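You operate a simulated robot arm through the tools that you are given. There is no shell and no other tool. Be economical: measure what you need, move in short steps, check, and stop when the job is done.

You are at the controls of a simulated robot arm. One attempt, no reset.

JOB
Close the assembly bench drawer.

The check looks at the end state, three seconds after you hand in, the way a careful person would. Anything else that was tipped, shoved, dropped, spilled or broken makes it a failure.

ROBOT AND FRAMES
A 7-joint arm with a two-finger parallel gripper, fixed in place. Base frame: the origin is at the foot of the arm, x ahead of it, y to its left, z up. Lengths are in cm, angles in rad, forces in N, time in s.
With the tool pointing down near the work surface it reaches from about 30 to 68 cm from the base axis. Its first joint turns from -1.152 to 1.152 rad. Payload 1.57 kg.
Tool frame: the origin (TCP) lies between the finger pads and is the grasp point; the fingertips stand 3 cm ahead of it; z points along the fingers, y is the line along which they close. Largest opening 11 cm; finger width 2.4, thickness 1.2; the body of the gripper, 4.8 by 11.2 cm, starts 7.8 cm behind the TCP.
Orientation is that of the tool frame in the base frame, as [roll, pitch, yaw] about the fixed x, y, z axes, in that order (R = Rz(yaw) Ry(pitch) Rx(roll)). With the fingers straight down and closing along the base's y, the tool's x points along the base's -x, its y along +y and its z along -z.

CONTROLS
- The arm moves only by the tool step_arm. Its argument "plan" is a list that holds one entry, the list of rows, each a list of 7 numbers: the turn, a rotation vector about the base's x, y, z in rad, then the shift along the base's x, y, z in cm, then the gripper command, from -1 (fully open) to 1 (shut), values between in proportion. In form: [[[ax, ay, az, tx, ty, tz, fingers], ...]]. A call has 1 to 20 rows; each row is the pose to reach, as a shift and turn from the pose commanded when the call began. Rows are played at 5 a second. More than 5 cm and 0.15 rad between two rows, or a gripper value outside its range, and nothing of the call is played. A pose out of reach is approached as far as the arm can. The call stops where the force on the tool passes 40 N (or 10 N more than at its start, if that is more) or the arm is blocked; 0.2 s more then pass. The fingers move at their own pace (about 10.8 cm/s each) and stop on an object; they squeeze with about 43 N. The grip force told is the motor's: it shows also when the fingers shut on nothing. Time passes only in rows, and 0.2 s behind the last, so rows that repeat a pose let the fingers close. It gives the time, the measured TCP pose, the force on the tool (base axes), the opening and the grip force at its end, in the units of the frame above (readings bear some noise).
- Cameras (640 x 400 px; columns grow to the right, rows downward): "scene" is fixed at [17, -41.74, 137.9]; the picture's right is [0.59, -0.81, 0.00], its down [-0.65, -0.47, -0.60] and it looks along [0.49, 0.35, -0.80] (base axes); focal length 288 px, centre (320, 200). "wrist" rides on the gripper at [-3.6, 0, -8] in the tool frame; the picture's right is [0.00, -1.00, 0.00], its down [0.97, 0.00, -0.24] and it looks along [0.24, 0.00, 0.97] (tool axes); focal length 218 px, centre (320, 200).
- get_image(camera): a new picture of that camera. No time passes.
- measure_at(camera, pixels): for up to 12 pixels [column, row] of the newest picture of that camera ("zoom" is the newest enlarged one), the place [x, y, z] in the base frame of the surface seen there, good to about 0.3 cm. No time passes.
- close_up(camera, box): a new picture of the part [left, top, right, bottom] of that camera's present view, enlarged. No time passes.
- job_done(): hands the job in; it is judged then, once.

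Keep the steps short. Do not move on a guess: measure, check each grasp and each placing, and mend mistakes. In all there are 60 turns and 22 pictures (those below and enlarged ones count). Leave the gripper open and the arm clear of the work at the hand-in unless told otherwise, and finish with a single line.

The tools are called after ">>>" as name(argument=value, ...) on one line, values as JSON. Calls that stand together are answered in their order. step_arm: Moves the arm, as the interface text tells. Its arguments: {"type":"object","properties":{"plan":{"type":"array"}},"required":["plan"]} The other tools are called the same way: get_image (camera) takes a picture; measure_at (camera, pixels) gives the place of the surface under pixels of a picture; close_up (camera, box) takes an enlarged picture of a part of a camera's view; job_done () hands the job in.

At the start:

```text
t: 0.0
ee_pos: [45.28, -4.76, 103.76]
ee_rot: [-3.142, 0.0, -3.142]
force: [0.3, 0.4, -0.2]
gripper_width: 10.98
grip_force: 0.1
```

scene: 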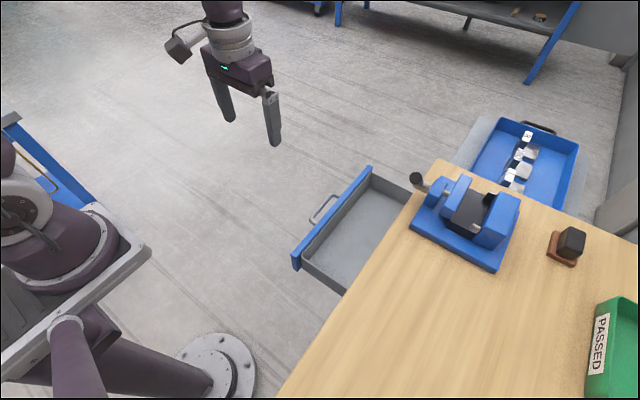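
wrist: 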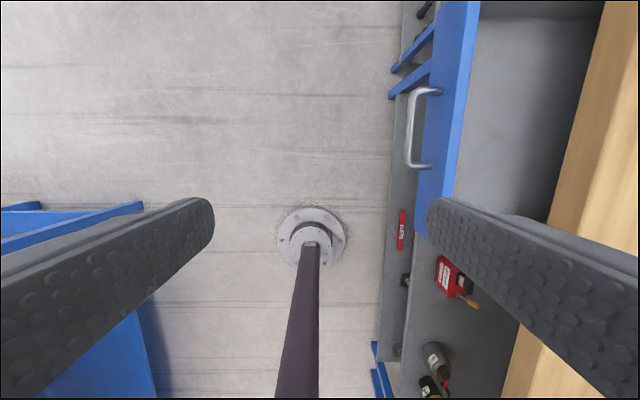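

I see an open drawer with a blue front (about 335,215) and handle at (323,208), sticking out of the wooden bench. First I measure its front, handle, interior and the bench edge.

>>> measure_at(camera="scene", pixels=[[297, 256], [369, 170], [335, 212], [322, 206], [311, 221], [335, 197], [350, 230], [410, 188], [345, 290], [418, 178], [436, 200], [385, 240]])

>>> close_up(camera="scene", box=[270, 140, 470, 310])

```text
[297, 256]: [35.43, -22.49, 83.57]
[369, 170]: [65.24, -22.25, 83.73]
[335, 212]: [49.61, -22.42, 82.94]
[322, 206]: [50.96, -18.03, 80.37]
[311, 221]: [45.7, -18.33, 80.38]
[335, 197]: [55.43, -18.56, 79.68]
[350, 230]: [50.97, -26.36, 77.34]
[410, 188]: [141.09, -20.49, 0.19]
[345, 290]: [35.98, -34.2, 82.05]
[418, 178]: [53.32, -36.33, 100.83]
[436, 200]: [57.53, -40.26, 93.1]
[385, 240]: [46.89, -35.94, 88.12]
```

```text
2.35 times, centred on (370, 225) of scene
```

zoom: 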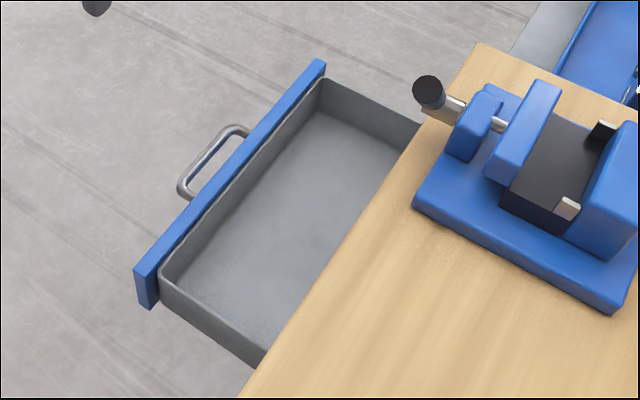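

The drawer front faces +y at y≈-22, top z≈83.6, and the handle bar is at y≈-18, z≈80, x 45.5–55.5. It must be pushed along -y. I measure the bench edge, the vise knob and the handle more exactly.

>>> measure_at(camera="zoom", pixels=[[248, 392], [335, 252], [415, 142], [470, 50], [428, 90], [416, 92], [428, 105], [205, 148], [181, 188], [235, 127], [225, 172], [150, 295]])

>>> measure_at(camera="wrist", pixels=[[409, 130], [414, 93], [416, 165], [440, 130], [421, 200], [470, 20], [450, 100], [600, 100], [405, 230], [450, 275]])

```text
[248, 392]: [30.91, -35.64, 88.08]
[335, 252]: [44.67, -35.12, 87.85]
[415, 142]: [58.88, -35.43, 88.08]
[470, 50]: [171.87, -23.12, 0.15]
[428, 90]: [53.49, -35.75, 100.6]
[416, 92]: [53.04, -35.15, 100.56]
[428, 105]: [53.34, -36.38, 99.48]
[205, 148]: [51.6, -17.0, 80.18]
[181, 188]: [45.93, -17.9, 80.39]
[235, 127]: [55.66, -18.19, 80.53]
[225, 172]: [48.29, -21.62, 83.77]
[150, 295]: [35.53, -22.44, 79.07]
```

```text
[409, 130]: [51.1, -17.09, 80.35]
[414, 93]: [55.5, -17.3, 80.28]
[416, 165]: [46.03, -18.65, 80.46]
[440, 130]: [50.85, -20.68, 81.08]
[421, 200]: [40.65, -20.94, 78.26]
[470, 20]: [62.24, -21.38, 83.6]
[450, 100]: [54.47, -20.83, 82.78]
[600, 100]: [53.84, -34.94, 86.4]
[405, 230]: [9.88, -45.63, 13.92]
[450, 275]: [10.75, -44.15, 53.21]
```

Front face is at y≈-20.8, bar outer edge y≈-17, bench edge y≈-35 and the vise knob at y≈-35, z≈100, x≈53. The plan is to shut the fingers, tilt the tool 0.5 rad so the tips lead toward -y and the body stays away from the knob, then lower well in front of the handle.

>>> step_arm(plan=[[[-0.1, 0, 0, 1.3, 0, 0, 1], [-0.2, 0, 0, 2.6, 0, 0, 1], [-0.3, 0, 0, 3.9, 0, 0, 1], [-0.4, 0, 0, 5.2, 0, 0, 1], [-0.5, 0, 0, 5.2, 0, -2, 1], [-0.5, 0, 0, 5.2, 0, -6, 1], [-0.5, 0, 0, 5.2, 0, -10, 1], [-0.5, 0, 0, 5.2, 0, -14, 1], [-0.5, 0, 0, 5.2, 0, -18, 1], [-0.5, 0, 0, 5.2, 0, -21, 1], [-0.5, 0, 0, 5.2, 0, -22.8, 1], [-0.5, 0, 0, 5.2, 0, -22.8, 1]]])

```text
t: 2.6
ee_pos: [50.45, -4.61, 81.01]
ee_rot: [-2.641, 0.001, 3.14]
force: [-0.6, -0.4, -0.3]
gripper_width: 0.0
grip_force: 20.9
```

The arm is where commanded: TCP (50.45, -4.6, 81.0), fingers shut, no contact. I check the picture before approaching the handle.

>>> get_image(camera="scene")

```text
18 pictures are left
```

scene: 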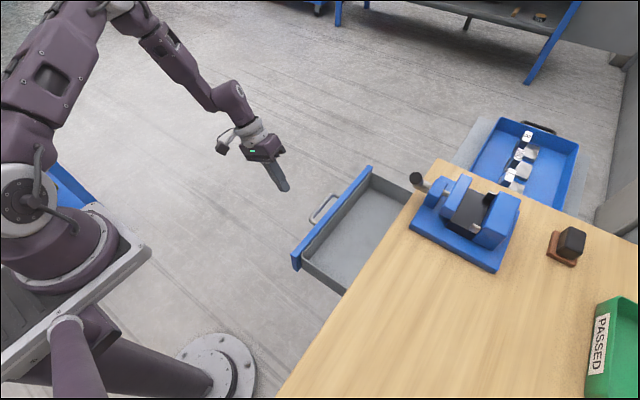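

The closed fingertips (about 283,188) point at the handle with a clear path. Next I move -y slowly to make contact (expected near TCP y≈-15.6) and push a little.

>>> step_arm(plan=[[[0, 0, 0, 0, -3, 0, 1], [0, 0, 0, 0, -6, 0, 1], [0, 0, 0, 0, -8.5, 0, 1], [0, 0, 0, 0, -10, 0, 1], [0, 0, 0, 0, -11, 0, 1], [0, 0, 0, 0, -11.8, 0, 1], [0, 0, 0, 0, -12.6, 0, 1], [0, 0, 0, 0, -13.4, 0, 1], [0, 0, 0, 0, -14.2, 0, 1]]])

>>> close_up(camera="scene", box=[220, 100, 470, 310])

```text
t: 4.6
ee_pos: [50.48, -19.01, 81.16]
ee_rot: [-2.64, -0.001, -3.142]
force: [-0.5, 0.5, 1.0]
gripper_width: 0.0
grip_force: 21.2
```

```text
1.90 times, centred on (345, 205) of scene
```

zoom: 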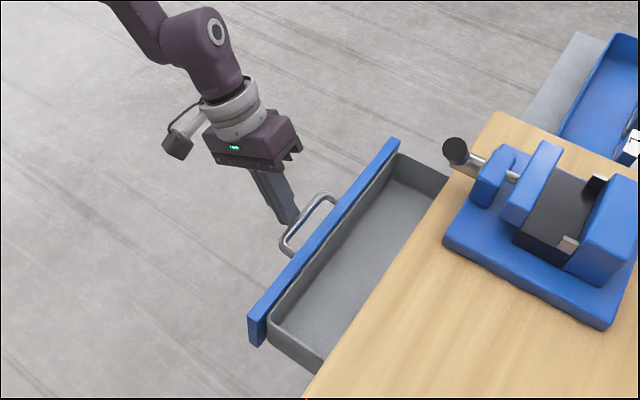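

TCP is at y=-19.0, with almost no force. I check whether the drawer has moved with the push.

>>> measure_at(camera="zoom", pixels=[[256, 318], [394, 144], [312, 245], [285, 245], [310, 210], [287, 215], [256, 335], [290, 222]])

>>> get_image(camera="wrist")

```text
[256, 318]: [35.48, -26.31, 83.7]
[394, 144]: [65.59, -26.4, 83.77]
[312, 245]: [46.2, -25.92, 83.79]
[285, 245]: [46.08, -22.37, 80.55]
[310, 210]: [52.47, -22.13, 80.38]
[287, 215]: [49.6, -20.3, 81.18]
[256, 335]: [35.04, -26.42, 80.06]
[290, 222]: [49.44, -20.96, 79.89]
```

```text
16 pictures are left
```

wrist: 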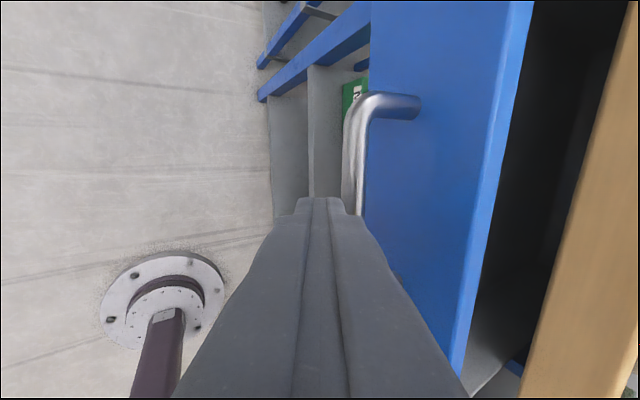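

The drawer moved about 4 cm (front top edge now y≈-26) and follows straight. I continue the push another 8 cm, then check.

>>> step_arm(plan=[[[0, 0, 0, 0, -0.8, 0, 1], [0, 0, 0, 0, -1.6, 0, 1], [0, 0, 0, 0, -2.4, 0, 1], [0, 0, 0, 0, -3.2, 0, 1], [0, 0, 0, 0, -4.0, 0, 1], [0, 0, 0, 0, -4.8, 0, 1], [0, 0, 0, 0, -5.6, 0, 1], [0, 0, 0, 0, -6.4, 0, 1], [0, 0, 0, 0, -7.2, 0, 1], [0, 0, 0, 0, -8, 0, 1]]])

>>> close_up(camera="scene", box=[270, 120, 470, 290])

```text
t: 6.8
ee_pos: [50.41, -27.17, 80.84]
ee_rot: [-2.64, -0.001, -3.141]
force: [0.4, -0.2, -0.2]
gripper_width: 0.0
grip_force: 21.2
```

```text
2.35 times, centred on (370, 205) of scene
```

zoom: 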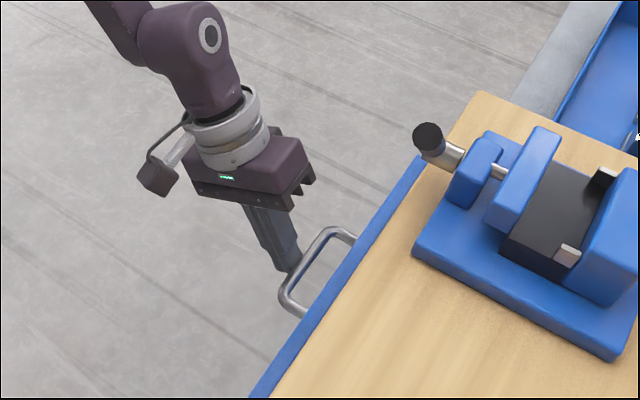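

The front is near the bench edge now, with no force. I measure how much remains.

>>> measure_at(camera="zoom", pixels=[[318, 318], [375, 222], [410, 172], [305, 252], [285, 292], [265, 385], [330, 318], [385, 225]])

```text
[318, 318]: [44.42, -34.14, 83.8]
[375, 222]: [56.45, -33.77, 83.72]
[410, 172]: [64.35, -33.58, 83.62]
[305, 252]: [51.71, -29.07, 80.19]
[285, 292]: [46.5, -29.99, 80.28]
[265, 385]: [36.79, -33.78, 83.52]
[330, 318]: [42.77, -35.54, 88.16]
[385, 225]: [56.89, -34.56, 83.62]
```

The front is at y≈-33 to -34 and the bench edge at -35, so a little travel remains. I push on in small steps until the stop is felt.

>>> step_arm(plan=[[[0, 0, 0, 0, -0.4, 0, 1], [0, 0, 0, 0, -0.8, 0, 1], [0, 0, 0, 0, -1.2, 0, 1], [0, 0, 0, 0, -1.6, 0, 1], [0, 0, 0, 0, -2.0, 0, 1], [0, 0, 0, 0, -2.4, 0, 1], [0, 0, 0, 0, -2.8, 0, 1], [0, 0, 0, 0, -3.2, 0, 1]]])

>>> close_up(camera="scene", box=[270, 120, 470, 290])

```text
t: 8.6
ee_pos: [50.41, -30.1, 80.82]
ee_rot: [-2.644, -0.001, 3.14]
force: [0.0, 1.5, 1.0]
gripper_width: 0.0
grip_force: 21.1
```

```text
2.35 times, centred on (370, 205) of scene
```

zoom: 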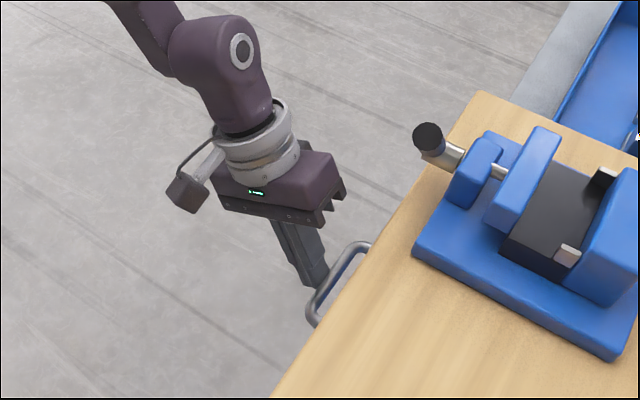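

Still no stop (1.5 N); the front has gone under the bench's overhang. The body still clears the bench edge by about 3.5 cm, so I push on up to 2.4 cm in small steps.

>>> step_arm(plan=[[[0, 0, 0, 0, -0.3, 0, 1], [0, 0, 0, 0, -0.6, 0, 1], [0, 0, 0, 0, -0.9, 0, 1], [0, 0, 0, 0, -1.2, 0, 1], [0, 0, 0, 0, -1.5, 0, 1], [0, 0, 0, 0, -1.8, 0, 1], [0, 0, 0, 0, -2.1, 0, 1], [0, 0, 0, 0, -2.4, 0, 1]]])

>>> get_image(camera="wrist")

>>> close_up(camera="scene", box=[270, 120, 470, 290])

```text
t: 9.8
ee_pos: [50.57, -31.2, 80.8]
ee_rot: [-2.648, -0.002, -3.139]
force: [0.1, 4.0, -2.7]
gripper_width: 0.01
grip_force: 21.2
stopped in row 6: the force on the tool passed its limit (the readings are from after the stop); the commanded pose is now the measured one
```

```text
13 pictures are left
```

wrist: 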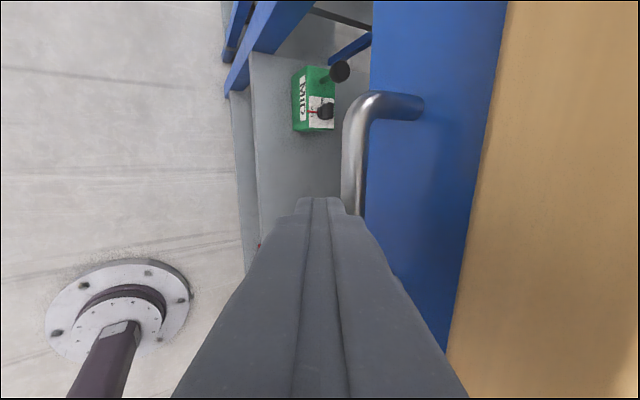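

```text
2.35 times, centred on (370, 205) of scene
```

zoom: 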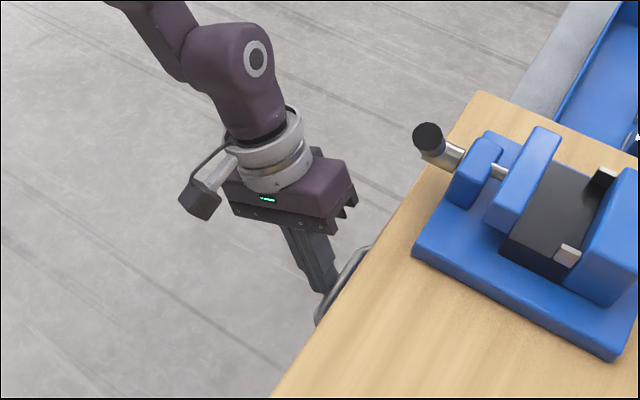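

The push hit a firm stop at y=-31.2. I measure where the drawer front sits relative to the bench.

>>> measure_at(camera="wrist", pixels=[[400, 200], [420, 60], [410, 250], [430, 330], [480, 100], [470, 180], [440, 300], [500, 150], [350, 170], [355, 140]])

>>> step_arm(plan=[[[0, 0, 0, 0, -0.3, 0, 1], [0, 0, 0, 0, -0.6, 0, 1], [0, 0, 0, 0, -0.9, 0, 1], [0, 0, 0, 0, -1.2, 0, 1], [0, 0, 0, 0, -1.5, 0, 1]]])

```text
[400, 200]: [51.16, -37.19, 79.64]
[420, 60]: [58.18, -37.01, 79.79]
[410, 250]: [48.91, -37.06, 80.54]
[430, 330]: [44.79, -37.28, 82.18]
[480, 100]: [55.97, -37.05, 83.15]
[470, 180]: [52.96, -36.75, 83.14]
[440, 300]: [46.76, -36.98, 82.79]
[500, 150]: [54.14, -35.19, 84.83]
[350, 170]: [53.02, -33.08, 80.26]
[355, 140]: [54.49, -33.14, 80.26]
```

```text
t: 10.4
ee_pos: [50.67, -31.31, 80.64]
ee_rot: [-2.652, -0.002, -3.138]
force: [0.8, 4.1, -2.3]
gripper_width: 0.0
grip_force: 21.0
stopped in row 2: the force on the tool passed its limit (the readings are from after the stop); the commanded pose is now the measured one
```

A second push only gave 0.1 cm: a firm stop, with the front at y≈-37, under the overhang. I back straight out along +y, then raise and open the gripper in clear space.

>>> step_arm(plan=[[[0, 0, 0, 0, 1, 0, 1], [0, 0, 0, 0, 3, 0, 1], [0, 0, 0, 0, 7, 0, 1], [0, 0, 0, 0, 11, 0, 1], [0, 0, 0, 0, 15, 0, 1], [0, 0, 0, 0, 19, 0, 1], [0, 0, 0, 0, 23, 3, 1], [0, 0, 0, 0, 26, 7, 0], [0, 0, 0, 0, 26, 11, -1], [0, 0, 0, 0, 26, 15, -1], [0, 0, 0, 0, 26, 19, -1], [0, 0, 0, 0, 26, 22, -1], [0, 0, 0, 0, 26, 22, -1]]])

>>> get_image(camera="scene")

>>> get_image(camera="wrist")

```text
t: 13.2
ee_pos: [50.64, -5.22, 102.66]
ee_rot: [-2.653, -0.005, -3.138]
force: [-0.1, 0.6, -0.6]
gripper_width: 10.99
grip_force: 0.1
```

```text
11 pictures are left
```

scene: 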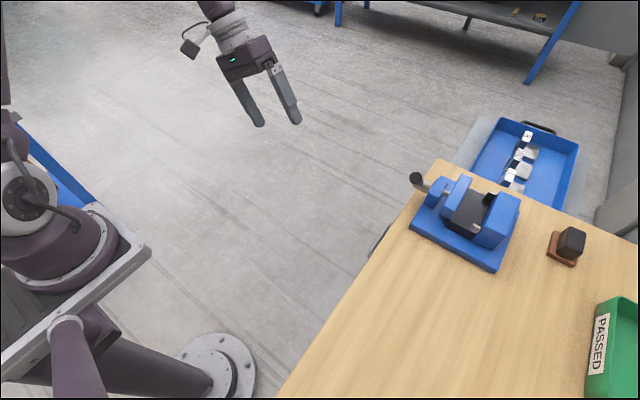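

```text
10 pictures are left
```

wrist: 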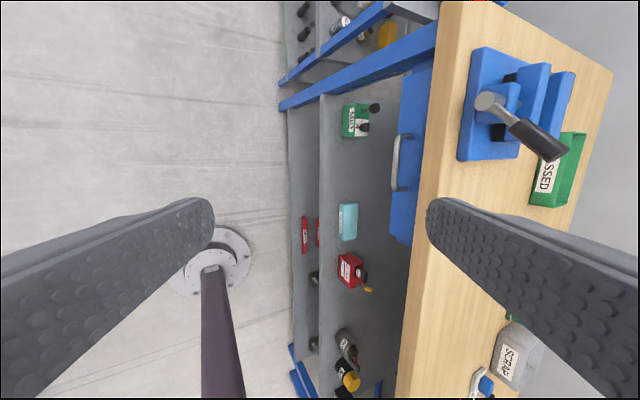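

The bench items stand as before. I check that the drawer did not rebound and that there's no gap behind its front.

>>> measure_at(camera="wrist", pixels=[[405, 160], [410, 110], [405, 210], [396, 160], [420, 40], [418, 90], [412, 225], [390, 300]])

>>> close_up(camera="wrist", box=[340, 40, 480, 270])

```text
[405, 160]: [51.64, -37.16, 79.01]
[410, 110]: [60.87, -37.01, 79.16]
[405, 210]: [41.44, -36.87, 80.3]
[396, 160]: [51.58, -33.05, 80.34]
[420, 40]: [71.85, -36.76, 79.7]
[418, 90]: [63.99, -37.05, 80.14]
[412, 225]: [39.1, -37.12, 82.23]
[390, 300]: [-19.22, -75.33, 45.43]
```

```text
1.74 times, centred on (410, 155) of wrist
```

zoom: 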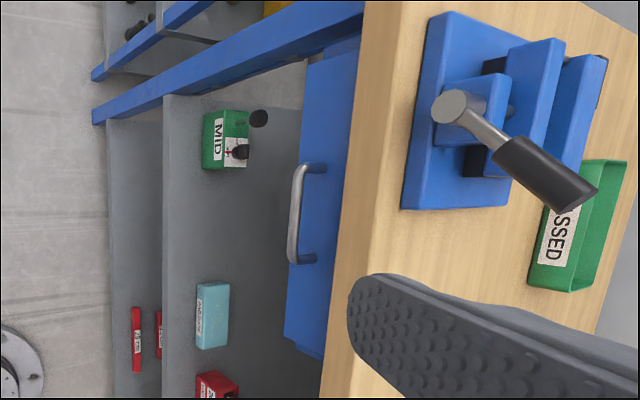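

The drawer front is at y≈-37.0, level with the bench leg at y≈-36.8, and has not rebounded. The gripper is open and clear and nothing else moved, so I hand in.

>>> job_done()

```text
The job is handed in.
```

The assembly bench drawer is closed against its stop and flush with the bench leg, nothing else was disturbed, and the arm is clear with the gripper open.
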